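You operate a simulated robot arm through the tools that you are given. There is no shell and no other tool. Be economical: measure what you need, move in short steps, check, and stop when the job is done.

Carry out the task below with a simulated robot arm. There is one attempt and no reset: what you move stays moved.

TASK
Change over to the green filter pot and strip the blue one.
Fine: open the blue bleed handle until it stops spitting and leave it open; lid on the free patch, white cartridge in the round dish, DUTY tag under the green pot.

It is judged by the outcome, as a careful person would: the job done as asked, and still so three seconds after it is handed in. It fails if anything else is knocked over, pushed out of place, dropped, spilled or broken. A push-on lid holds only when it is set on centred and level and pressed home; a screw cap is set on level and turned clockwise until tight.

THE ROBOT
A 7-joint arm with a two-finger parallel gripper, fixed in place. Base frame: the origin is at the foot of the arm, x ahead of it, y to its left, z up. Lengths are in mm, angles in rad, forces in N, time in s.
With the tool pointing down near the work surface it reaches from about 160 to 640 mm from the base axis. Its first joint turns from -1.152 to 1.152 rad. Payload 1.57 kg.
Tool frame: the origin (TCP) lies between the finger pads and is the grasp point; the fingertips stand 30 mm ahead of it; z points along the fingers, y is the line along which they close. The gripper opens to 110 mm. The fingers are 24 mm wide and 12 mm thick; the gripper's body (48 by 112 mm) begins 78 mm behind the TCP.
Orientation is that of the tool frame in the base frame, as [roll, pitch, yaw] about the fixed x, y, z axes, in that order (R = Rz(yaw) Ry(pitch) Rx(roll)). With the fingers straight down and closing along the base's y, the tool's x points along the base's -x, its y along +y and its z along -z.

THE INTERFACE
- The arm moves only by the tool nudge_tool. Its argument "motion" is a list of rows, each an object (a shift or turn left out is 0, a gripper value left out holds the last) with "jaw": the finger opening in mm, from 0 to 110; "linear": the shift along the base's x, y, z in mm, a list of three; "dr": the turn, a rotation vector about the base's x, y, z in rad, a list of three. In form: [{"jaw": jaw, "linear": [x, y, z], "dr": [wx, wy, wz]}, ...]. A call has 1 to 8 rows; each row is the pose to reach, as a shift and turn from the pose commanded when the call began. Each row takes 0.2 s and may step no farther than 50 mm and 0.15 rad from the row before; otherwise, or with a gripper value out of range, the whole call is refused. Where a pose cannot be reached the arm comes as near as it can. A force on the tool above 90 N (or 10 N above the force at the start of the call, whichever is more), or a blocked arm, ends the call early, and 0.2 s more pass. Each finger travels about 108 mm/s and halts on what it meets, pressing with about 41 N; the grip force reading is that of the motor and also rises with nothing between the fingers. The clock runs only during rows and for 0.2 s after the last one: add rows that repeat a pose to give the fingers time. It gives the time, the measured TCP pose, the force on the tool (base axes), the opening and the grip force at its end, in the units of the frame above (readings bear some noise).
- Cameras (640 x 400 px; columns grow to the right, rows downward): "scene" is fixed at [157.8, -386.6, 1403.2]; the picture's right is [0.83, -0.56, 0.00], its down [-0.32, -0.48, -0.81] and it looks along [0.45, 0.68, -0.58] (base axes); focal length 232 px, centre (320, 200). "wrist" rides on the gripper at [70, 16, -141] in the tool frame; the picture's right is [-0.23, 0.97, 0.00], its down [-0.86, -0.20, -0.48] and it looks along [-0.47, -0.11, 0.88] (tool axes); focal length 222 px, centre (320, 200). There is no depth. A picture from a camera that has moved, and an enlarged one, comes with that camera's place and axes in the base frame and with its lens.
- capture(camera): a new picture of that camera. The clock stands still meanwhile.
- close_up(camera, box): a new picture of the part [left, top, right, bottom] of that camera's present view, enlarged. The clock stands still meanwhile.
- job_done(): hands the job in; it is judged then, once.

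Work in short steps. Places have to be worked out from the pictures, the camera data and where the tool is seen: move nearer, look again, correct. Check each grasp and each placing, and mend what went wrong. You have 120 turns and 68 pictures in all, those below and enlarged ones among them. Open the gripper and draw the arm clear of the work before you hand the job in, unless the task says otherwise; then end with one line.

The tools are called after "Call:" by a JSON object that holds its "name" and its "arguments". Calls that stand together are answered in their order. nudge_tool: Moves the arm, as the interface text tells. Its arguments: {"type":"object","properties":{"motion":{"type":"array","items":{"type":"object","properties":{"jaw":{"type":"number"},"linear":{"type":"array","items":{"type":"number"}},"dr":{"type":"array","items":{"type":"number"}}}}}},"required":["motion"]} The other tools are called the same way: capture (camera) takes a picture; close_up (camera, box) takes an enlarged picture of a part of a camera's view; job_done () hands the job in.

At the start:

```text
clock: 0.0
ee_pos: [387.1, 26.7, 1219.8]
ee_rot: [-3.141, 0.001, 3.14]
wrist_force: [-1.1, 0.1, -0.1]
finger_gap: 109.8
grasp_force: 0.1
```

scene: 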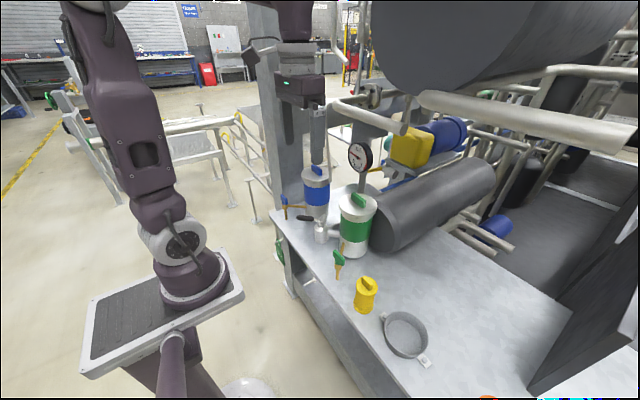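
wrist: 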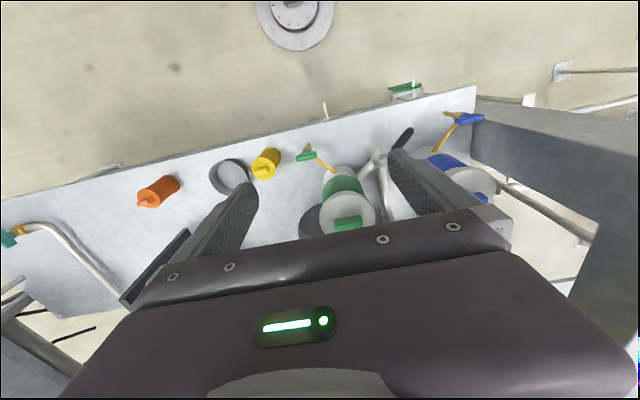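

I'll look closer at the work area before moving.

Call:
{"name": "close_up", "arguments": {"camera": "scene", "box": [260, 140, 420, 260]}}

Call:
{"name": "close_up", "arguments": {"camera": "scene", "box": [260, 240, 520, 400]}}

Call:
{"name": "close_up", "arguments": {"camera": "wrist", "box": [280, 70, 500, 250]}}

```text
3.33 times, centred on (340, 200) of scene
camera zoom: at [157.8, -386.6, 1403.2], right [0.83, -0.56, 0.0], down [-0.32, -0.48, -0.81], along [0.45, 0.68, -0.58], focal length 773 px, centre (253, 200)
```

zoom: 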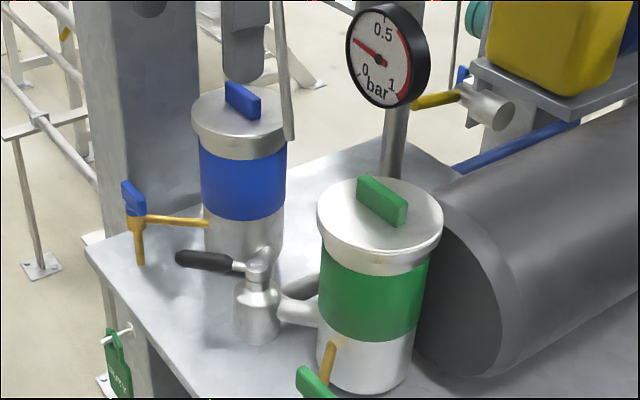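

```text
2.46 times, centred on (390, 320) of scene
camera zoom: at [157.8, -386.6, 1403.2], right [0.83, -0.56, 0.0], down [-0.32, -0.48, -0.81], along [0.45, 0.68, -0.58], focal length 571 px, centre (148, -95)
```

zoom: 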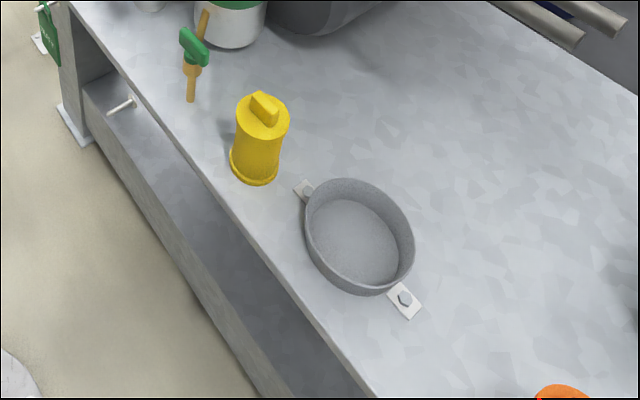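

```text
2.22 times, centred on (390, 160) of wrist
camera zoom: at [318.8, 43.5, 1361.9], right [0.23, 0.97, 0.0], down [0.85, -0.2, 0.48], along [0.47, -0.11, -0.88], focal length 494 px, centre (164, 289)
```

zoom: 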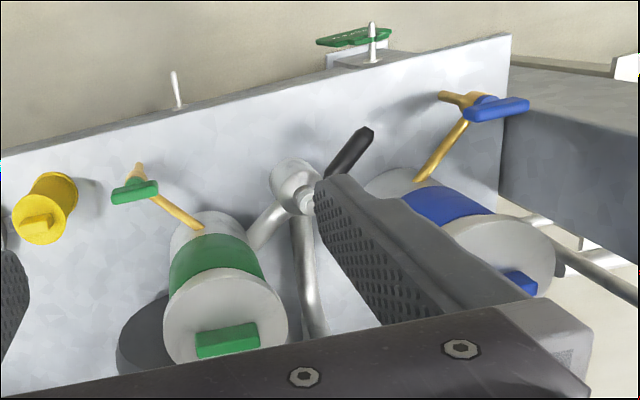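

Triangulating suggests the bench top is near z≈712 and the blue pot at about (615,335). I'll retreat a bit to let the wrist camera see more of the bench.

Call:
{"name": "nudge_tool", "arguments": {"motion": [{"linear": [-40, 0, 0]}, {"linear": [-80, -10, 0]}, {"linear": [-120, -20, 0]}, {"linear": [-140, -30, 0]}]}}

Call:
{"name": "capture", "arguments": {"camera": "wrist"}}

Call:
{"name": "close_up", "arguments": {"camera": "scene", "box": [240, 140, 400, 300]}}

Call:
{"name": "close_up", "arguments": {"camera": "scene", "box": [380, 200, 640, 400]}}

```text
clock: 1.0
ee_pos: [244.8, -3.1, 1218.4]
ee_rot: [3.141, 0.002, 3.141]
wrist_force: [-0.3, -0.8, -0.8]
finger_gap: 110.0
grasp_force: 0.1
```

```text
62 pictures are left
camera wrist: at [175.7, 13.5, 1360.5], right [0.23, 0.97, 0.0], down [0.85, -0.2, 0.48], along [0.47, -0.11, -0.88], focal length 222 px, centre (320, 200)
```

wrist: 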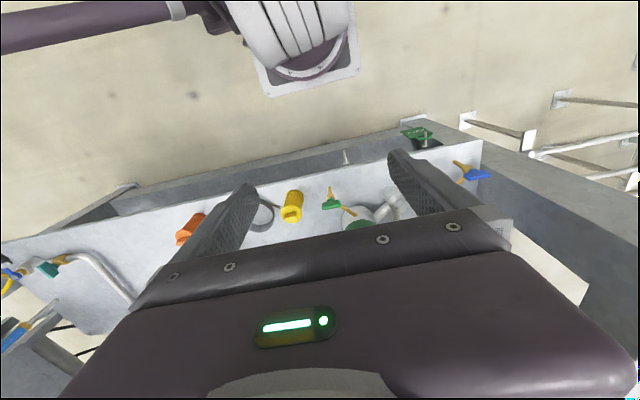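

```text
2.50 times, centred on (320, 220) of scene
camera zoom: at [157.8, -386.6, 1403.2], right [0.83, -0.56, 0.0], down [-0.32, -0.48, -0.81], along [0.45, 0.68, -0.58], focal length 580 px, centre (320, 150)
```

zoom: 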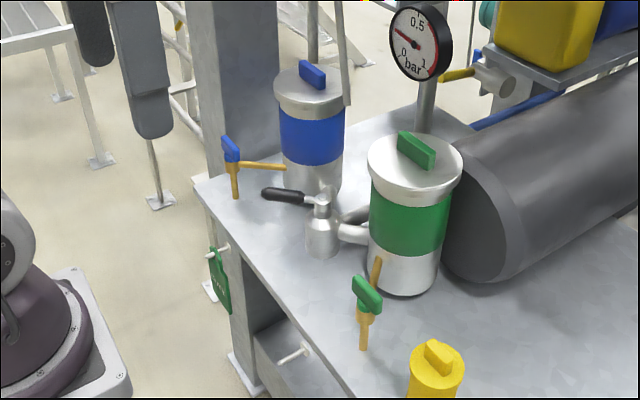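

```text
2.00 times, centred on (510, 300) of scene
camera zoom: at [157.8, -386.6, 1403.2], right [0.83, -0.56, 0.0], down [-0.32, -0.48, -0.81], along [0.45, 0.68, -0.58], focal length 464 px, centre (-60, 0)
```

zoom: 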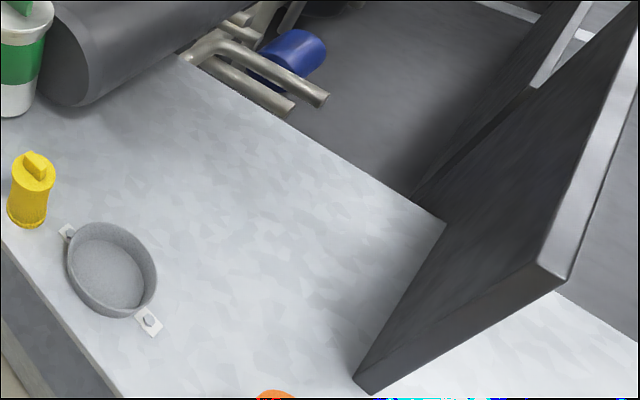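

The bench runs along y with its front edge near x≈425, and the changeover valve sits between the pots. I'll move in for better localisation views.

Call:
{"name": "nudge_tool", "arguments": {"motion": [{"linear": [15, 45, -10]}, {"linear": [30, 90, -20]}, {"linear": [45, 135, -35]}, {"linear": [55, 180, -50]}, {"linear": [55, 220, -70]}]}}

Call:
{"name": "close_up", "arguments": {"camera": "wrist", "box": [160, 40, 480, 240]}}

```text
clock: 2.2
ee_pos: [305.2, 219.6, 1149.7]
ee_rot: [-3.14, 0.002, 3.14]
wrist_force: [0.0, 0.5, 0.5]
finger_gap: 109.9
grasp_force: 0.1
```

```text
2.00 times, centred on (320, 140) of wrist
camera zoom: at [236.7, 236.3, 1292.1], right [0.23, 0.97, 0.0], down [0.85, -0.2, 0.48], along [0.47, -0.11, -0.88], focal length 444 px, centre (320, 320)
```

zoom: 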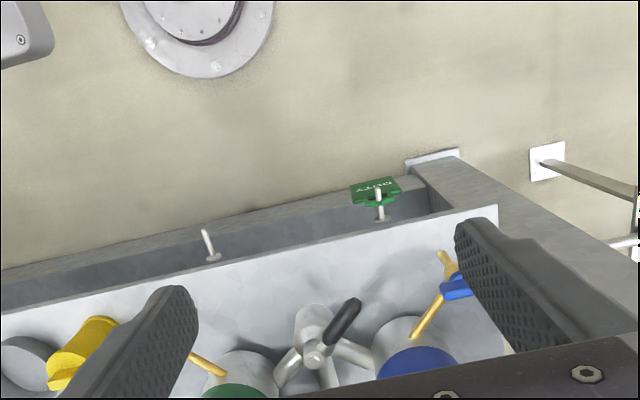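

Estimates: lever pivot ≈(520,163,850), lever tip ≈(464,220,850) pointing toward blue; blue bleed handle ≈(461,330,860). I'll close the jaws and come above the lever's blue side, staying high.

Call:
{"name": "nudge_tool", "arguments": {"motion": [{"jaw": 0, "linear": [40, 10, 0]}, {"linear": [80, 25, -20]}, {"linear": [120, 35, -50]}, {"linear": [155, 35, -85]}, {"linear": [165, 35, -130]}, {"linear": [165, 35, -170]}]}}

Call:
{"name": "capture", "arguments": {"camera": "wrist"}}

Call:
{"name": "close_up", "arguments": {"camera": "scene", "box": [260, 140, 400, 260]}}

```text
refused: row 3 steps farther than a row can; nothing moved
```

```text
58 pictures are left
camera wrist: at [236.7, 236.3, 1292.1], right [0.23, 0.97, 0.0], down [0.85, -0.2, 0.48], along [0.47, -0.11, -0.88], focal length 222 px, centre (320, 200)
```

wrist: 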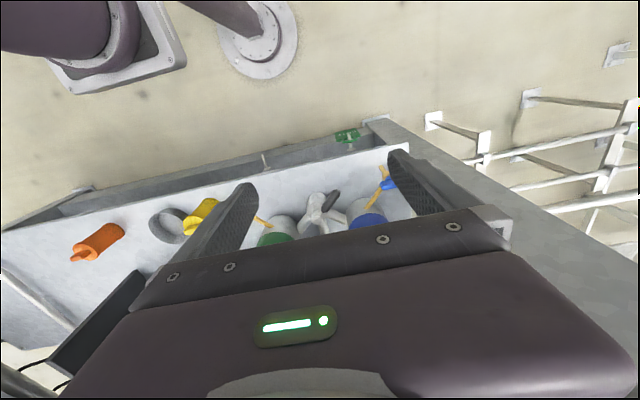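

```text
3.33 times, centred on (330, 200) of scene
camera zoom: at [157.8, -386.6, 1403.2], right [0.83, -0.56, 0.0], down [-0.32, -0.48, -0.81], along [0.45, 0.68, -0.58], focal length 773 px, centre (287, 200)
```

zoom: 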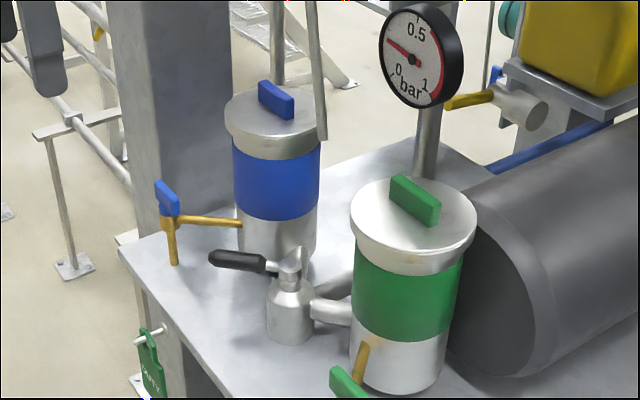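

A row was too long; repeat with smaller steps.

Call:
{"name": "nudge_tool", "arguments": {"motion": [{"jaw": 0, "linear": [35, 8, -15]}, {"linear": [70, 16, -40]}, {"linear": [100, 24, -75]}, {"linear": [130, 30, -110]}, {"linear": [155, 35, -145]}, {"linear": [170, 35, -180]}]}}

Call:
{"name": "capture", "arguments": {"camera": "wrist"}}

Call:
{"name": "close_up", "arguments": {"camera": "scene", "box": [260, 140, 400, 260]}}

```text
clock: 3.6
ee_pos: [471.9, 252.9, 970.2]
ee_rot: [-3.141, 0.001, 3.14]
wrist_force: [0.0, -0.6, -0.7]
finger_gap: 0.0
grasp_force: 21.2
```

```text
56 pictures are left
camera wrist: at [402.6, 269.2, 1112.5], right [0.23, 0.97, 0.0], down [0.85, -0.2, 0.48], along [0.47, -0.11, -0.88], focal length 222 px, centre (320, 200)
```

wrist: 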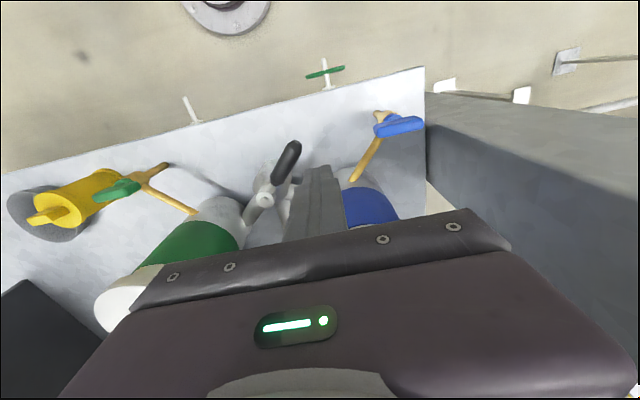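

```text
3.33 times, centred on (330, 200) of scene
camera zoom: at [157.8, -386.6, 1403.2], right [0.83, -0.56, 0.0], down [-0.32, -0.48, -0.81], along [0.45, 0.68, -0.58], focal length 773 px, centre (287, 200)
```

zoom: 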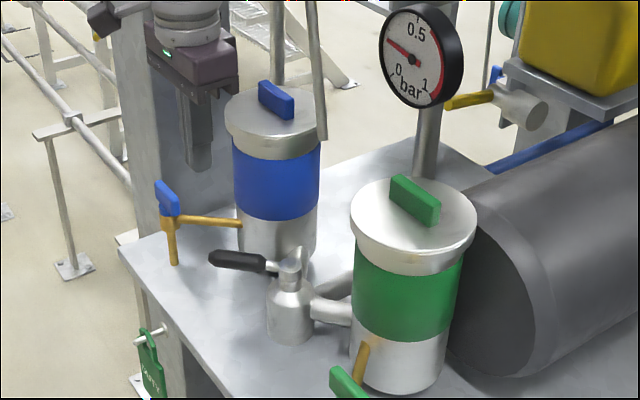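

Lever re-fixed: pivot ≈(524,165,850), tip ≈(462,226). I'll place the closed fingers behind it at (503,236) and lower to tip height ~838.

Call:
{"name": "nudge_tool", "arguments": {"motion": [{"linear": [31, -17, 0]}, {"linear": [31, -17, -40]}, {"linear": [31, -17, -75]}, {"linear": [31, -17, -102]}]}}

Call:
{"name": "capture", "arguments": {"camera": "wrist"}}

Call:
{"name": "close_up", "arguments": {"camera": "scene", "box": [260, 140, 400, 260]}}

```text
clock: 4.6
ee_pos: [508.5, 236.2, 882.0]
ee_rot: [3.136, 0.018, 3.138]
wrist_force: [-5.5, -3.0, 30.7]
finger_gap: 0.2
grasp_force: 21.0
stopped in row 4: the force on the tool passed its limit (the readings are from after the stop); the commanded pose is now the measured one
```

```text
54 pictures are left
camera wrist: at [436.7, 252.9, 1022.2], right [0.23, 0.97, 0.01], down [0.85, -0.21, 0.49], along [0.48, -0.1, -0.87], focal length 222 px, centre (320, 200)
```

wrist: 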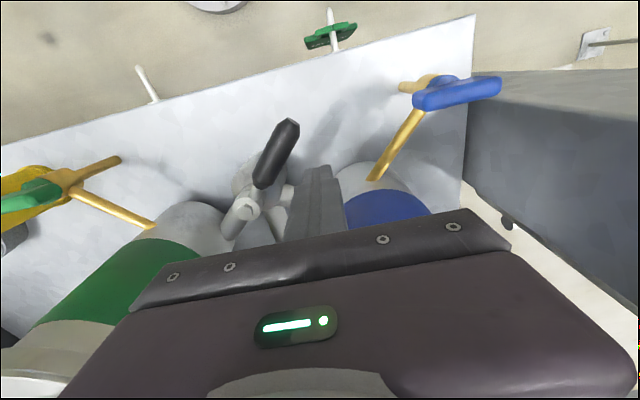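

```text
3.33 times, centred on (330, 200) of scene
camera zoom: at [157.1, -386.9, 1403.2], right [0.83, -0.56, 0.0], down [-0.32, -0.48, -0.81], along [0.45, 0.68, -0.58], focal length 773 px, centre (287, 200)
```

zoom: 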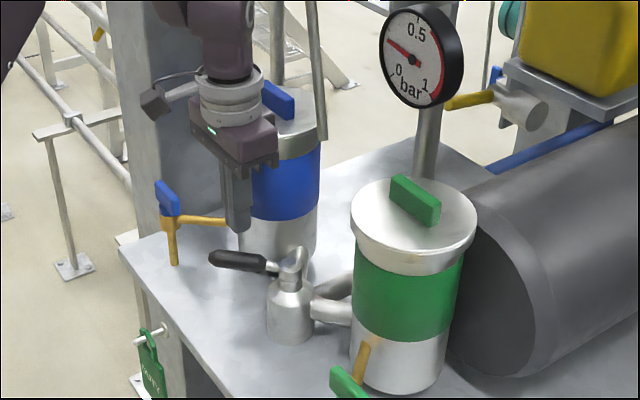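

Contact at fingertip z≈852 before full depth. I'll look closely at what was touched.

Call:
{"name": "close_up", "arguments": {"camera": "wrist", "box": [190, 80, 430, 240]}}

Call:
{"name": "close_up", "arguments": {"camera": "scene", "box": [290, 160, 350, 240]}}

```text
2.50 times, centred on (310, 160) of wrist
camera zoom: at [436.7, 252.9, 1022.2], right [0.23, 0.97, 0.01], down [0.85, -0.21, 0.49], along [0.48, -0.1, -0.87], focal length 555 px, centre (345, 300)
```

zoom: 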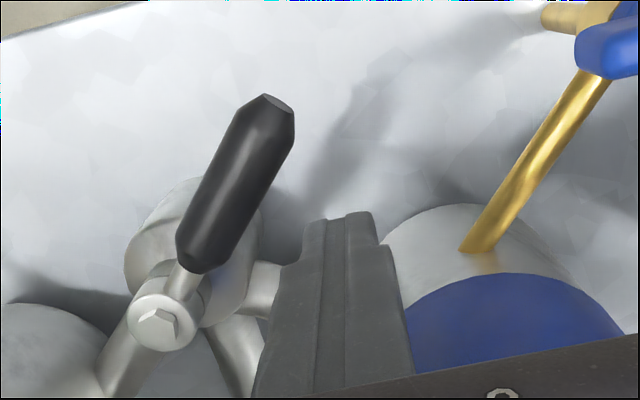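

```text
5.00 times, centred on (320, 200) of scene
camera zoom: at [157.1, -386.9, 1403.2], right [0.83, -0.56, 0.0], down [-0.32, -0.48, -0.81], along [0.45, 0.68, -0.58], focal length 1160 px, centre (320, 200)
```

zoom: 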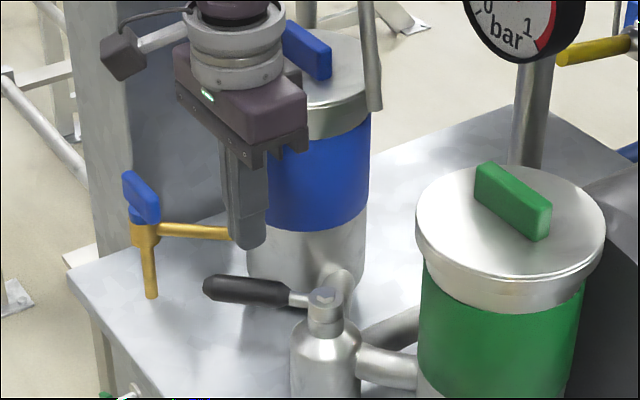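

Re-triangulating with the calibrated fingertip: the blue pot is nearer than I thought, at about (588,278), with its lid top at z≈960. The gripper body most likely touched the lid rim. I'll lift, back off in x, and come down in front of the lever tip instead.

Call:
{"name": "nudge_tool", "arguments": {"motion": [{"linear": [-2, 0, 30], "dr": [-0.0056, 0.018, 0]}, {"linear": [-10, 6, 65], "dr": [-0.0056, 0.018, 0]}, {"linear": [-25, 14, 65], "dr": [-0.0056, 0.018, 0]}, {"linear": [-25, 14, 25], "dr": [-0.0056, 0.018, 0]}, {"linear": [-25, 14, -10], "dr": [-0.0056, 0.018, 0]}, {"linear": [-25, 14, -42], "dr": [-0.0056, 0.018, 0]}]}}

Call:
{"name": "close_up", "arguments": {"camera": "wrist", "box": [160, 40, 480, 240]}}

```text
clock: 6.0
ee_pos: [480.3, 251.3, 836.0]
ee_rot: [-3.14, -0.007, 3.138]
wrist_force: [-0.2, -0.2, -0.2]
finger_gap: 0.0
grasp_force: 21.3
```

```text
2.00 times, centred on (320, 140) of wrist
camera zoom: at [412.9, 268.6, 978.3], right [0.23, 0.97, 0.0], down [0.86, -0.2, 0.47], along [0.46, -0.11, -0.88], focal length 444 px, centre (320, 320)
```

zoom: 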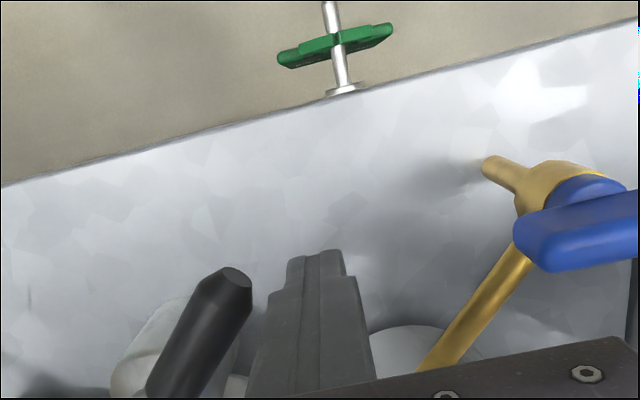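

Fingers are now behind the lever tip, clear. I'll raise to tip z≈832 and sweep the lever in an arc around the pivot toward the green side.

Call:
{"name": "nudge_tool", "arguments": {"motion": [{"linear": [4.5, -10, 24]}, {"linear": [-12.5, -27, 24]}, {"linear": [-25.5, -42, 24]}, {"linear": [-34.5, -61, 24]}, {"linear": [-38.5, -81, 24]}, {"linear": [-36.5, -102, 24]}, {"linear": [-29.5, -121, 24]}]}}

Call:
{"name": "capture", "arguments": {"camera": "wrist"}}

Call:
{"name": "close_up", "arguments": {"camera": "scene", "box": [270, 140, 400, 260]}}

```text
clock: 7.6
ee_pos: [452.4, 130.4, 859.9]
ee_rot: [-3.14, -0.008, 3.139]
wrist_force: [-0.4, 4.2, -1.5]
finger_gap: 0.2
grasp_force: 21.3
```

```text
49 pictures are left
camera wrist: at [384.9, 147.3, 1003.4], right [0.23, 0.97, 0.0], down [0.86, -0.2, 0.47], along [0.46, -0.11, -0.88], focal length 222 px, centre (320, 200)
```

wrist: 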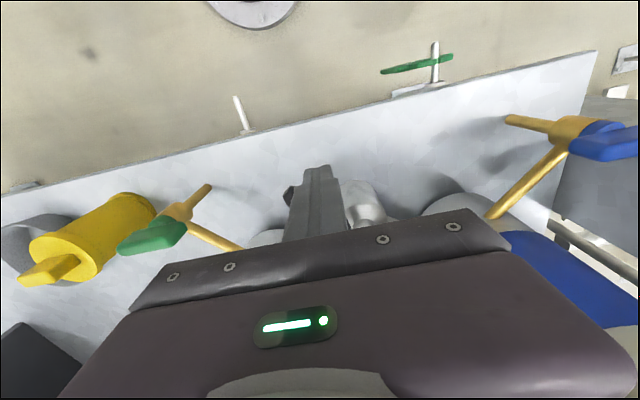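

```text
3.33 times, centred on (335, 200) of scene
camera zoom: at [157.8, -386.5, 1403.2], right [0.83, -0.56, 0.0], down [-0.32, -0.48, -0.81], along [0.45, 0.68, -0.58], focal length 773 px, centre (270, 200)
```

zoom: 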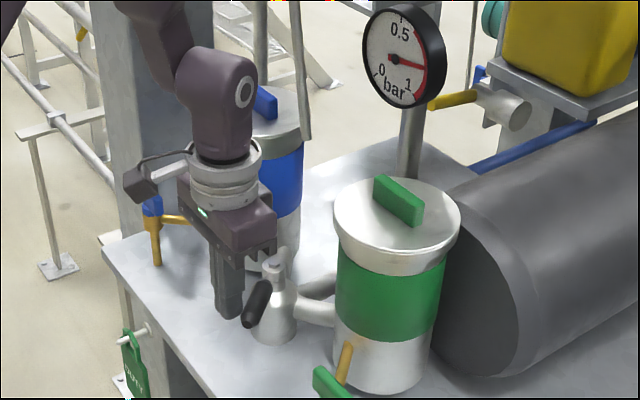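

The lever swung to about 45° toward green, with little force, so I'm not sure it's at its stop; the gauge needle also moved. I'll press gently further to feel for the stop.

Call:
{"name": "nudge_tool", "arguments": {"motion": [{"linear": [3, -5, 0]}, {"linear": [6, -10, 0]}, {"linear": [6, -10, 0]}]}}

Call:
{"name": "close_up", "arguments": {"camera": "scene", "box": [270, 140, 400, 260]}}

```text
clock: 8.4
ee_pos: [458.0, 122.4, 861.2]
ee_rot: [-3.141, -0.008, 3.141]
wrist_force: [-17.4, 29.0, 10.2]
finger_gap: 0.0
grasp_force: 20.9
```

```text
3.33 times, centred on (335, 200) of scene
camera zoom: at [157.3, -386.0, 1403.5], right [0.83, -0.56, 0.0], down [-0.32, -0.48, -0.81], along [0.45, 0.68, -0.58], focal length 773 px, centre (270, 200)
```

zoom: 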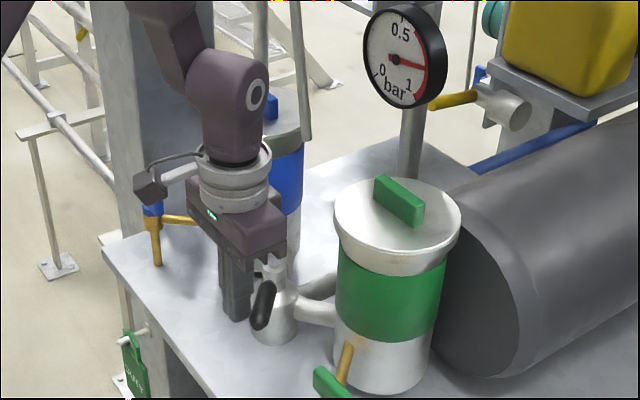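

The lever is firmly at its stop (≈29 N). I'll back the fingers off and zoom on the gauge, which seems to have jumped.

Call:
{"name": "nudge_tool", "arguments": {"motion": [{"linear": [-8, 14, 0]}, {"linear": [-12, 20, 30]}, {"linear": [-20, 30, 75]}, {"linear": [-40, 50, 110]}, {"linear": [-60, 80, 140]}]}}

Call:
{"name": "close_up", "arguments": {"camera": "scene", "box": [330, 130, 390, 175]}}

Call:
{"name": "capture", "arguments": {"camera": "wrist"}}

```text
clock: 9.6
ee_pos: [398.1, 200.5, 1001.4]
ee_rot: [-3.14, -0.007, 3.135]
wrist_force: [-0.1, 0.5, 0.6]
finger_gap: 0.2
grasp_force: 20.8
```

```text
8.89 times, centred on (360, 152) of scene
camera zoom: at [157.8, -386.6, 1403.2], right [0.83, -0.56, 0.0], down [-0.32, -0.48, -0.81], along [0.45, 0.68, -0.58], focal length 2061 px, centre (-36, 622)
```

zoom: 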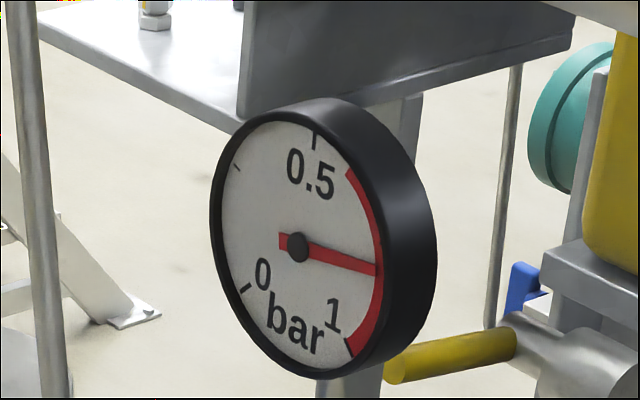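

```text
45 pictures are left
camera wrist: at [330.5, 218.1, 1145.0], right [0.23, 0.97, 0.0], down [0.86, -0.2, 0.47], along [0.46, -0.11, -0.88], focal length 222 px, centre (320, 200)
```

wrist: 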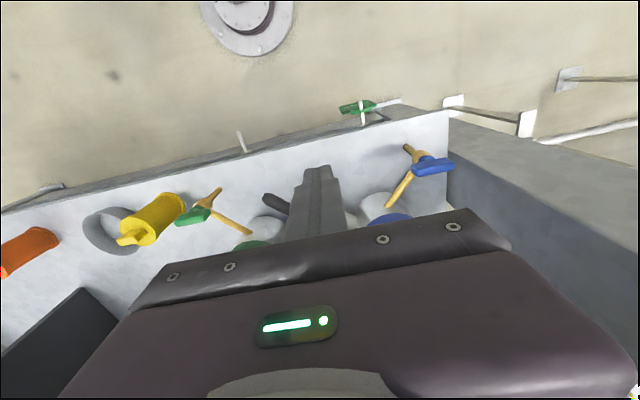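

Gauge sits near 0.8 after changeover; the lever is at its green stop, as asked. The bleed's blue lever points along +y from a stem near (465,335), z≈846, close to a column at y≈416, so I'll yaw the gripper 90° (camera toward −y).

Call:
{"name": "nudge_tool", "arguments": {"motion": [{"linear": [5, 5, 0], "dr": [0, 0, 0.145]}, {"linear": [10, 10, 0], "dr": [0, 0, 0.29]}, {"linear": [15, 15, 0], "dr": [0, 0, 0.435]}, {"linear": [20, 20, 0], "dr": [0, 0, 0.58]}, {"linear": [25, 25, 0], "dr": [0, 0, 0.725]}, {"linear": [30, 30, 0], "dr": [0, 0, 0.87]}, {"linear": [35, 35, 0], "dr": [0, 0, 1.015]}, {"linear": [40, 40, 0], "dr": [0, 0, 1.16]}]}}

Call:
{"name": "nudge_tool", "arguments": {"motion": [{"linear": [5, 5, 0], "dr": [0, 0, 0.14]}, {"linear": [10, 10, 0], "dr": [0, 0, 0.28]}, {"linear": [15, 15, 0], "dr": [0, 0, 0.416]}]}}

Call:
{"name": "capture", "arguments": {"camera": "wrist"}}

```text
clock: 11.4
ee_pos: [438.8, 239.4, 1000.2]
ee_rot: [-3.138, -0.008, -1.983]
wrist_force: [0.1, -0.1, -0.4]
finger_gap: 0.0
grasp_force: 21.4
```

```text
clock: 12.2
ee_pos: [453.8, 256.2, 1000.2]
ee_rot: [-3.136, -0.006, -1.567]
wrist_force: [-0.4, -0.1, -1.2]
finger_gap: 0.1
grasp_force: 21.6
```

```text
44 pictures are left
camera wrist: at [437.4, 185.8, 1143.6], right [-0.97, 0.22, 0.0], down [0.19, 0.86, 0.47], along [0.11, 0.46, -0.88], focal length 222 px, centre (320, 200)
```

wrist: 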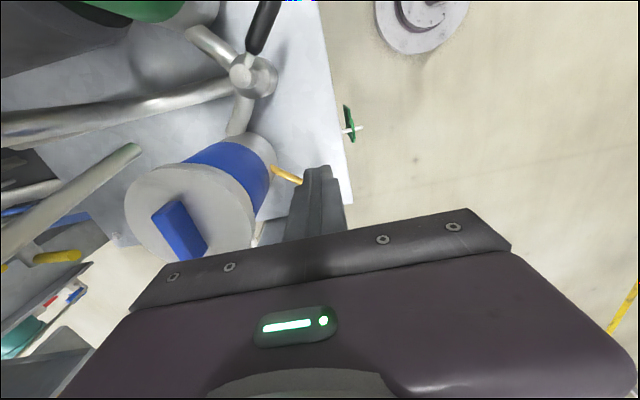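

Good view: the blue lid centre is ≈(587,270,960). I'll bring the closed fingers to (500,366), on the +x side of the bleed lever's free end, and descend part way to check.

Call:
{"name": "nudge_tool", "arguments": {"motion": [{"linear": [15, 40, 0]}, {"linear": [30, 80, 0]}, {"linear": [46, 110, -10]}, {"linear": [46, 110, -55]}, {"linear": [46, 110, -90]}]}}

Call:
{"name": "capture", "arguments": {"camera": "wrist"}}

Call:
{"name": "close_up", "arguments": {"camera": "scene", "box": [260, 140, 380, 240]}}

```text
clock: 13.4
ee_pos: [497.8, 364.2, 909.3]
ee_rot: [-3.138, -0.007, -1.569]
wrist_force: [0.1, -0.3, 0.5]
finger_gap: 0.2
grasp_force: 21.4
```

```text
43 pictures are left
camera wrist: at [482.7, 295.3, 1052.0], right [-0.97, 0.23, 0.0], down [0.2, 0.86, 0.47], along [0.11, 0.46, -0.88], focal length 222 px, centre (320, 200)
```

wrist: 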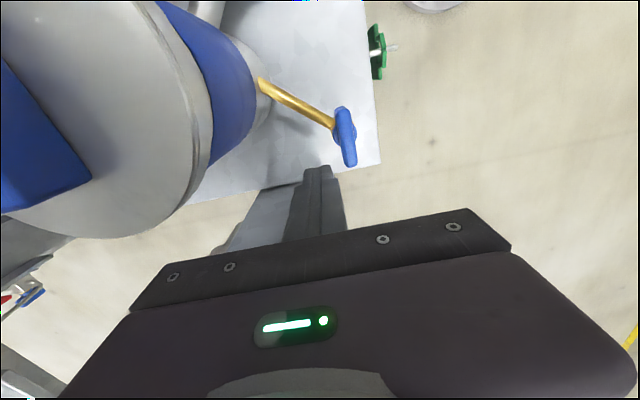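

```text
4.00 times, centred on (320, 190) of scene
camera zoom: at [157.8, -386.6, 1403.2], right [0.83, -0.56, 0.0], down [-0.32, -0.48, -0.81], along [0.45, 0.68, -0.58], focal length 928 px, centre (320, 240)
```

zoom: 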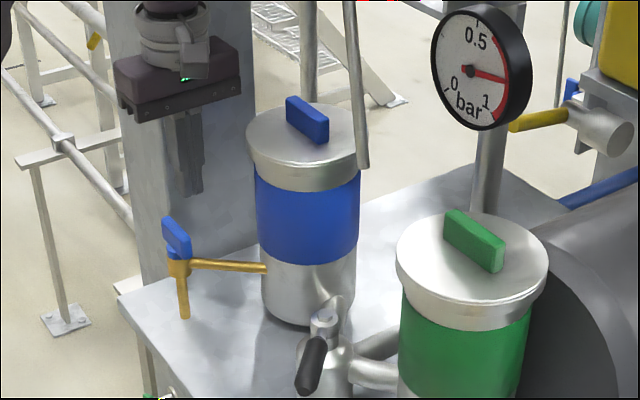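

Bleed lever resolved: from ≈(467,320) to (472,370) at z≈850, stem ≈(469,338). Fingers are on its +x side; lower to tip z≈836 and start pushing it counter-clockwise (toward −x).

Call:
{"name": "nudge_tool", "arguments": {"motion": [{"linear": [0, 0, -25]}, {"linear": [0, 0, -44]}, {"linear": [-7, 1, -44]}, {"linear": [-18, 7, -44]}]}}

Call:
{"name": "close_up", "arguments": {"camera": "scene", "box": [260, 140, 380, 240]}}

Call:
{"name": "capture", "arguments": {"camera": "wrist"}}

```text
clock: 14.4
ee_pos: [479.7, 371.2, 866.3]
ee_rot: [-3.139, -0.004, -1.569]
wrist_force: [0.5, 0.8, -1.0]
finger_gap: 0.1
grasp_force: 21.3
```

```text
4.00 times, centred on (320, 190) of scene
camera zoom: at [157.8, -386.6, 1403.2], right [0.83, -0.56, 0.0], down [-0.32, -0.48, -0.81], along [0.45, 0.68, -0.58], focal length 928 px, centre (320, 240)
```

zoom: 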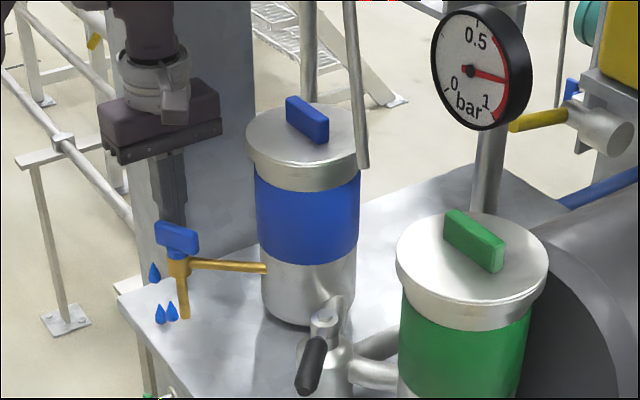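

```text
40 pictures are left
camera wrist: at [463.4, 303.2, 1009.1], right [-0.97, 0.22, 0.0], down [0.2, 0.86, 0.47], along [0.11, 0.46, -0.88], focal length 222 px, centre (320, 200)
```

wrist: 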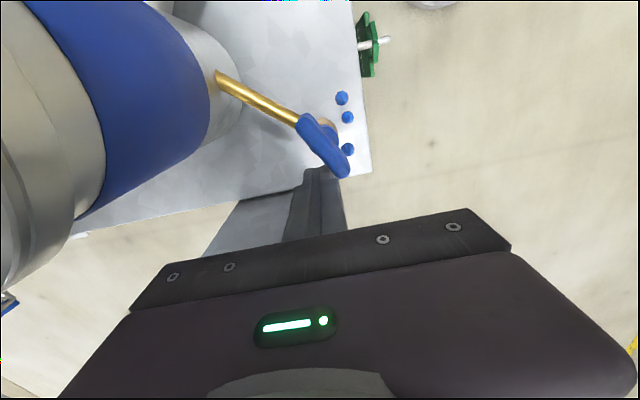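

It's spitting as it opens. I'll continue opening along the arc until it reaches its stop.

Call:
{"name": "nudge_tool", "arguments": {"motion": [{"linear": [-12, 1, 0]}, {"linear": [-24, -2, 0]}, {"linear": [-33, -7, 0]}]}}

Call:
{"name": "close_up", "arguments": {"camera": "scene", "box": [260, 140, 380, 240]}}

```text
clock: 15.2
ee_pos: [447.4, 364.4, 864.9]
ee_rot: [-3.141, -0.008, -1.568]
wrist_force: [0.5, -0.3, 0.0]
finger_gap: 0.2
grasp_force: 21.5
```

```text
4.00 times, centred on (320, 190) of scene
camera zoom: at [157.8, -386.6, 1403.2], right [0.83, -0.56, 0.0], down [-0.32, -0.48, -0.81], along [0.45, 0.68, -0.58], focal length 928 px, centre (320, 240)
```

zoom: 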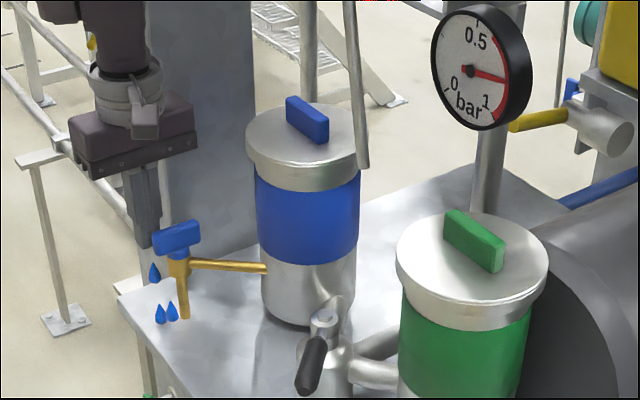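

The lever is nearly 90° round; a small further push to feel the stop, then wait for the spitting to end.

Call:
{"name": "nudge_tool", "arguments": {"motion": [{"linear": [-3, -6, 0]}, {"linear": [-5, -11, 0]}, {"linear": [-5, -11, 0]}]}}

Call:
{"name": "capture", "arguments": {"camera": "wrist"}}

```text
clock: 16.0
ee_pos: [443.0, 361.9, 867.1]
ee_rot: [-3.132, 0.016, -1.565]
wrist_force: [9.3, 63.9, -8.3]
finger_gap: 0.0
grasp_force: 21.4
```

```text
38 pictures are left
camera wrist: at [427.1, 291.0, 1008.2], right [-0.98, 0.22, -0.01], down [0.19, 0.85, 0.49], along [0.11, 0.48, -0.87], focal length 222 px, centre (320, 200)
```

wrist: 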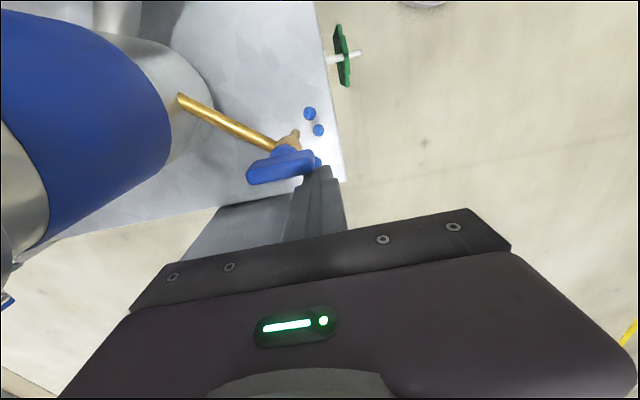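

At the stop (≈64 N). I'll back the fingers off, rise clear, and wait over toward the lid while it bleeds.

Call:
{"name": "nudge_tool", "arguments": {"motion": [{"linear": [0, 14, 0]}, {"linear": [0, 20, 25]}, {"linear": [0, 15, 70]}, {"linear": [5, 0, 115]}, {"linear": [15, -20, 155]}, {"linear": [30, -50, 185]}, {"linear": [55, -90, 185]}]}}

Call:
{"name": "nudge_tool", "arguments": {"motion": [{"jaw": 60, "linear": [15, -30, 0]}, {"linear": [30, -60, 0]}, {"linear": [40, -80, 0]}, {"linear": [40, -80, 0]}, {"linear": [40, -80, 0]}]}}

Call:
{"name": "capture", "arguments": {"camera": "wrist"}}

Call:
{"name": "close_up", "arguments": {"camera": "scene", "box": [260, 140, 380, 240]}}

```text
clock: 17.6
ee_pos: [495.0, 267.1, 1051.3]
ee_rot: [-3.139, -0.008, -1.568]
wrist_force: [0.7, -0.4, 0.8]
finger_gap: 0.0
grasp_force: 21.9
```

```text
clock: 18.8
ee_pos: [535.5, 185.0, 1051.3]
ee_rot: [-3.141, -0.008, -1.569]
wrist_force: [0.1, 0.0, 0.4]
finger_gap: 60.0
grasp_force: 0.1
```

```text
37 pictures are left
camera wrist: at [520.4, 116.2, 1193.7], right [-0.97, 0.23, 0.0], down [0.2, 0.86, 0.47], along [0.11, 0.46, -0.88], focal length 222 px, centre (320, 200)
```

wrist: 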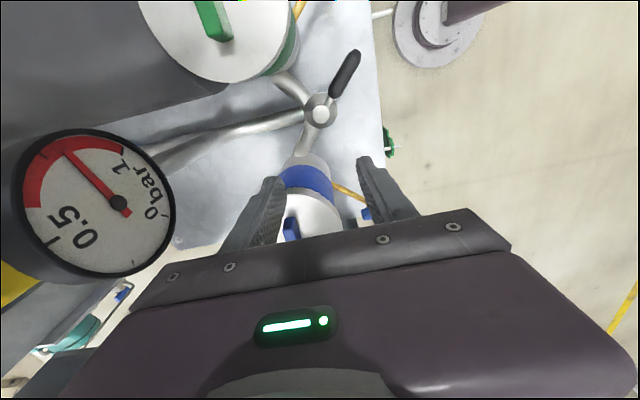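

```text
4.00 times, centred on (320, 190) of scene
camera zoom: at [157.8, -386.6, 1403.2], right [0.83, -0.56, 0.0], down [-0.32, -0.48, -0.81], along [0.45, 0.68, -0.58], focal length 928 px, centre (320, 240)
```

zoom: 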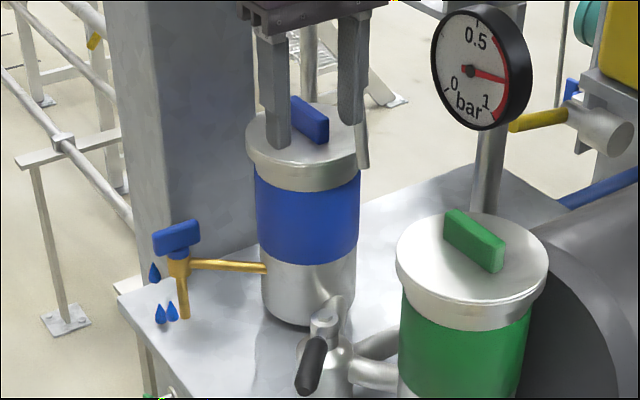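

Still spitting. Lid handle is along y, centred ≈(582,272,~980); gauge at (671,144) must be avoided. I'll hover over the lid handle and wait meanwhile.

Call:
{"name": "nudge_tool", "arguments": {"motion": [{"linear": [15, 30, 0]}, {"linear": [30, 60, 0]}, {"linear": [46, 87, 0]}, {"linear": [46, 87, 0]}, {"linear": [46, 87, 0]}, {"linear": [46, 87, 0]}, {"linear": [46, 87, 0]}, {"linear": [46, 87, 0]}]}}

Call:
{"name": "nudge_tool", "arguments": {"motion": [{"linear": [0, 0, 0]}, {"linear": [0, 0, 0]}, {"linear": [0, 0, 0]}, {"linear": [0, 0, 0]}, {"linear": [0, 0, 0]}, {"linear": [0, 0, 0]}, {"linear": [0, 0, 0]}, {"linear": [0, 0, 0]}]}}

Call:
{"name": "close_up", "arguments": {"camera": "scene", "box": [260, 140, 380, 240]}}

Call:
{"name": "capture", "arguments": {"camera": "wrist"}}

```text
clock: 20.6
ee_pos: [584.2, 271.4, 1053.0]
ee_rot: [-3.139, -0.008, -1.568]
wrist_force: [0.0, -0.3, 0.3]
finger_gap: 59.9
grasp_force: 0.1
```

```text
clock: 22.4
ee_pos: [584.8, 272.0, 1052.9]
ee_rot: [-3.14, -0.007, -1.569]
wrist_force: [0.4, 0.2, -0.2]
finger_gap: 60.1
grasp_force: 0.1
```

```text
4.00 times, centred on (320, 190) of scene
camera zoom: at [157.8, -386.6, 1403.2], right [0.83, -0.56, 0.0], down [-0.32, -0.48, -0.81], along [0.45, 0.68, -0.58], focal length 928 px, centre (320, 240)
```

zoom: 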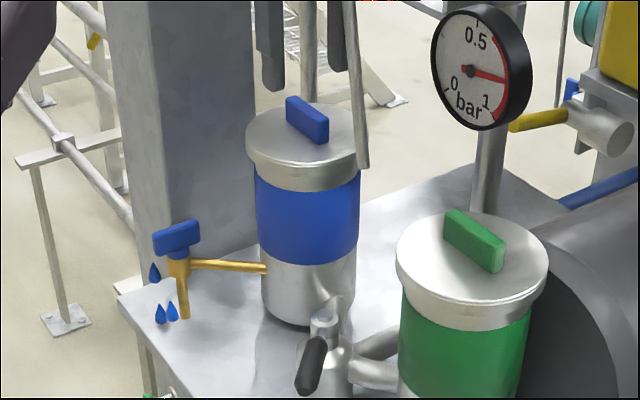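

```text
34 pictures are left
camera wrist: at [569.0, 203.3, 1195.9], right [-0.97, 0.23, 0.0], down [0.2, 0.86, 0.47], along [0.11, 0.46, -0.88], focal length 222 px, centre (320, 200)
```

wrist: 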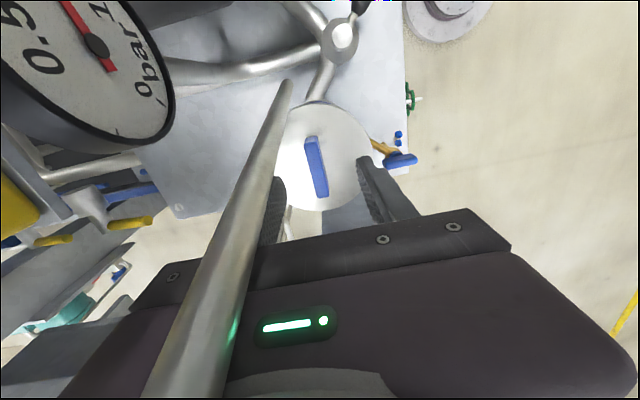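

A rod hangs from above next to the lid (end ≈(595,202,961), leaning toward +y going up), close to the gripper. I'll check it in the scene view before going lower.

Call:
{"name": "close_up", "arguments": {"camera": "scene", "box": [220, 0, 430, 180]}}

```text
2.22 times, centred on (325, 90) of scene
camera zoom: at [157.8, -386.6, 1403.2], right [0.83, -0.56, 0.0], down [-0.32, -0.48, -0.81], along [0.45, 0.68, -0.58], focal length 515 px, centre (309, 444)
```

zoom: 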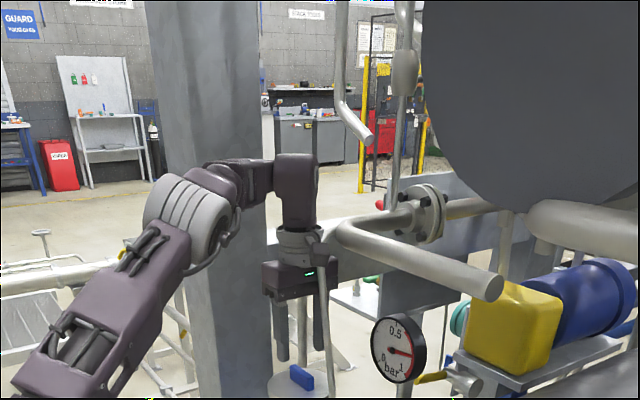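

The rod's upper end seems to meet the camera bracket; I'll zoom in on that before descending.

Call:
{"name": "close_up", "arguments": {"camera": "scene", "box": [295, 85, 355, 175]}}

```text
4.44 times, centred on (325, 130) of scene
camera zoom: at [157.8, -386.6, 1403.2], right [0.83, -0.56, 0.0], down [-0.32, -0.48, -0.81], along [0.45, 0.68, -0.58], focal length 1031 px, centre (298, 511)
```

zoom: 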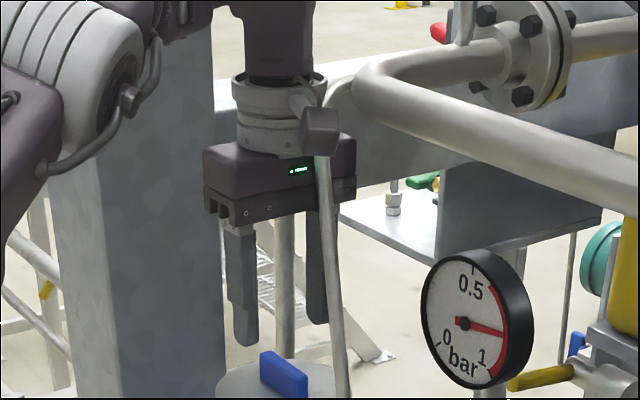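

The rod passes on the +x side of the camera bracket, and it leans away lower down, so descending is safe; exit must go −x. I'll descend slowly over the handle (still open) and check the spitting.

Call:
{"name": "nudge_tool", "arguments": {"motion": [{"linear": [0, 2, -15]}, {"linear": [0, 2, -30]}, {"linear": [0, 2, -40]}, {"linear": [0, 2, -48]}, {"linear": [0, 2, -54]}, {"linear": [0, 2, -54]}, {"linear": [0, 2, -54]}, {"linear": [0, 2, -54]}]}}

Call:
{"name": "close_up", "arguments": {"camera": "scene", "box": [260, 140, 380, 240]}}

Call:
{"name": "close_up", "arguments": {"camera": "wrist", "box": [200, 60, 440, 240]}}

```text
clock: 24.2
ee_pos: [583.7, 272.3, 998.7]
ee_rot: [-3.138, -0.007, -1.571]
wrist_force: [-0.5, -0.1, 0.1]
finger_gap: 60.1
grasp_force: 0.1
```

```text
4.00 times, centred on (320, 190) of scene
camera zoom: at [157.8, -386.6, 1403.2], right [0.83, -0.56, 0.0], down [-0.32, -0.48, -0.81], along [0.45, 0.68, -0.58], focal length 928 px, centre (320, 240)
```

zoom: 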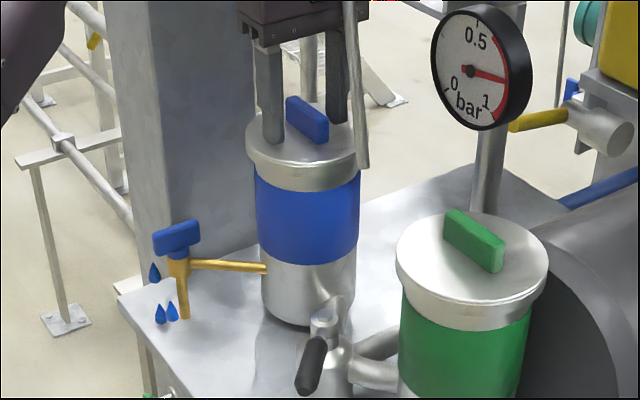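

```text
2.22 times, centred on (320, 150) of wrist
camera zoom: at [567.8, 204.3, 1140.6], right [-0.97, 0.23, 0.0], down [0.2, 0.86, 0.47], along [0.11, 0.46, -0.88], focal length 494 px, centre (320, 311)
```

zoom: 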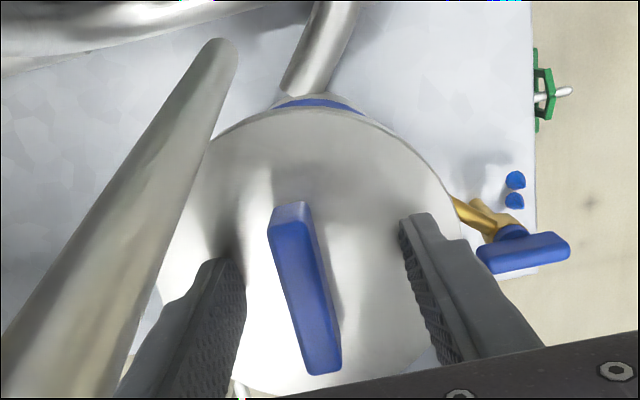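

Handle is neatly between the fingers, but the bleed is still spitting. Waiting without touching the lid.

Call:
{"name": "nudge_tool", "arguments": {"motion": [{"linear": [0, 0, 0]}, {"linear": [0, 0, 0]}, {"linear": [0, 0, 0]}, {"linear": [0, 0, 0]}, {"linear": [0, 0, 0]}, {"linear": [0, 0, 0]}, {"linear": [0, 0, 0]}, {"linear": [0, 0, 0]}]}}

Call:
{"name": "nudge_tool", "arguments": {"motion": [{"linear": [0, 0, 0]}, {"linear": [0, 0, 0]}, {"linear": [0, 0, 0]}, {"linear": [0, 0, 0]}, {"linear": [0, 0, 0]}, {"linear": [0, 0, 0]}, {"linear": [0, 0, 0]}, {"linear": [0, 0, 0]}]}}

Call:
{"name": "nudge_tool", "arguments": {"motion": [{"linear": [0, 0, 0]}, {"linear": [0, 0, 0]}, {"linear": [0, 0, 0]}, {"linear": [0, 0, 0]}, {"linear": [0, 0, 0]}, {"linear": [0, 0, 0]}, {"linear": [0, 0, 0]}, {"linear": [0, 0, 0]}]}}

Call:
{"name": "close_up", "arguments": {"camera": "scene", "box": [260, 140, 380, 240]}}

```text
clock: 26.0
ee_pos: [584.8, 272.5, 997.9]
ee_rot: [-3.139, -0.007, -1.57]
wrist_force: [-0.7, 0.4, 0.7]
finger_gap: 59.8
grasp_force: 0.2
```

```text
clock: 27.8
ee_pos: [582.7, 273.3, 996.7]
ee_rot: [-3.139, -0.007, -1.569]
wrist_force: [0.5, 0.3, -0.3]
finger_gap: 60.1
grasp_force: 0.0
```

```text
clock: 29.6
ee_pos: [584.5, 273.0, 998.6]
ee_rot: [-3.14, -0.008, -1.569]
wrist_force: [0.4, -0.2, 0.0]
finger_gap: 59.9
grasp_force: 0.1
```

```text
4.00 times, centred on (320, 190) of scene
camera zoom: at [157.8, -386.6, 1403.2], right [0.83, -0.56, 0.0], down [-0.32, -0.48, -0.81], along [0.45, 0.68, -0.58], focal length 928 px, centre (320, 240)
```

zoom: 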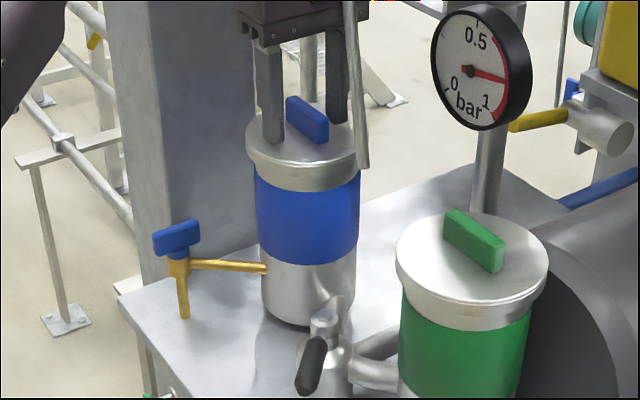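

The spitting has stopped. Now lower 3 mm and close on the lid handle.

Call:
{"name": "nudge_tool", "arguments": {"motion": [{"jaw": 60, "linear": [1, 1, -3]}, {"jaw": 0, "linear": [1, 1, -3]}, {"jaw": 0, "linear": [1, 1, -3]}, {"jaw": 0, "linear": [1, 1, -3]}]}}

Call:
{"name": "nudge_tool", "arguments": {"motion": [{"linear": [0, 0, 4]}, {"linear": [0, 0, 8]}, {"linear": [0, 0, 8]}]}}

Call:
{"name": "close_up", "arguments": {"camera": "scene", "box": [280, 130, 360, 210]}}

```text
clock: 30.6
ee_pos: [586.9, 273.5, 995.8]
ee_rot: [-3.132, -0.005, -1.572]
wrist_force: [30.0, 7.1, 0.3]
finger_gap: 14.0
grasp_force: 29.8
```

```text
clock: 31.4
ee_pos: [587.2, 274.2, 1001.3]
ee_rot: [-3.136, -0.002, -1.569]
wrist_force: [36.8, 10.6, -18.1]
finger_gap: 13.6
grasp_force: 30.2
```

```text
5.00 times, centred on (320, 170) of scene
camera zoom: at [159.1, -386.2, 1403.2], right [0.83, -0.56, 0.0], down [-0.32, -0.48, -0.81], along [0.45, 0.68, -0.58], focal length 1160 px, centre (320, 350)
```

zoom: 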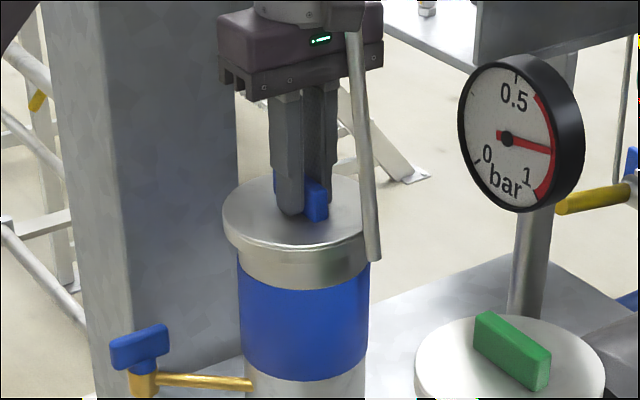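

Handle gripped (14 mm). There's a side load from being off-centre; I'll relieve it (+x) and keep lifting slightly.

Call:
{"name": "nudge_tool", "arguments": {"motion": [{"linear": [3, 1, 0]}, {"linear": [4, 1, 4]}, {"linear": [4, 1, 8]}, {"linear": [4, 1, 12]}]}}

Call:
{"name": "close_up", "arguments": {"camera": "scene", "box": [280, 130, 360, 210]}}

```text
clock: 32.4
ee_pos: [589.8, 275.0, 1015.1]
ee_rot: [3.141, -0.007, -1.568]
wrist_force: [-0.4, -0.2, -4.0]
finger_gap: 13.7
grasp_force: 30.0
```

```text
5.00 times, centred on (320, 170) of scene
camera zoom: at [157.9, -386.6, 1403.2], right [0.83, -0.56, 0.0], down [-0.32, -0.48, -0.81], along [0.45, 0.68, -0.58], focal length 1160 px, centre (320, 350)
```

zoom: 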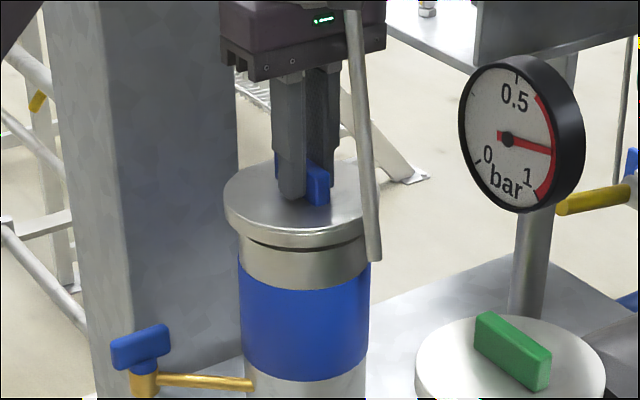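

Lid is off, weight ~4 N. I'll raise it while drifting away from the rod (+y, −x) and look inside.

Call:
{"name": "nudge_tool", "arguments": {"motion": [{"linear": [0, 4, 8]}, {"linear": [-4, 10, 16]}, {"linear": [-8, 14, 26]}, {"linear": [-14, 18, 36]}]}}

Call:
{"name": "close_up", "arguments": {"camera": "scene", "box": [280, 120, 360, 200]}}

```text
clock: 33.4
ee_pos: [575.1, 291.7, 1050.4]
ee_rot: [-3.139, -0.006, -1.568]
wrist_force: [0.3, -0.3, -3.8]
finger_gap: 13.7
grasp_force: 30.3
```

```text
5.00 times, centred on (320, 160) of scene
camera zoom: at [157.8, -386.6, 1403.2], right [0.83, -0.56, 0.0], down [-0.32, -0.48, -0.81], along [0.45, 0.68, -0.58], focal length 1160 px, centre (320, 400)
```

zoom: 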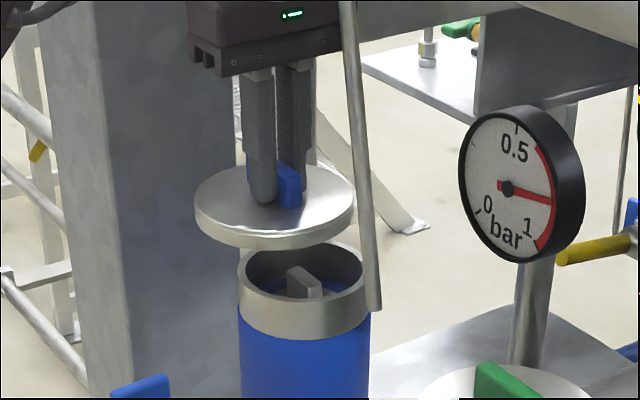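

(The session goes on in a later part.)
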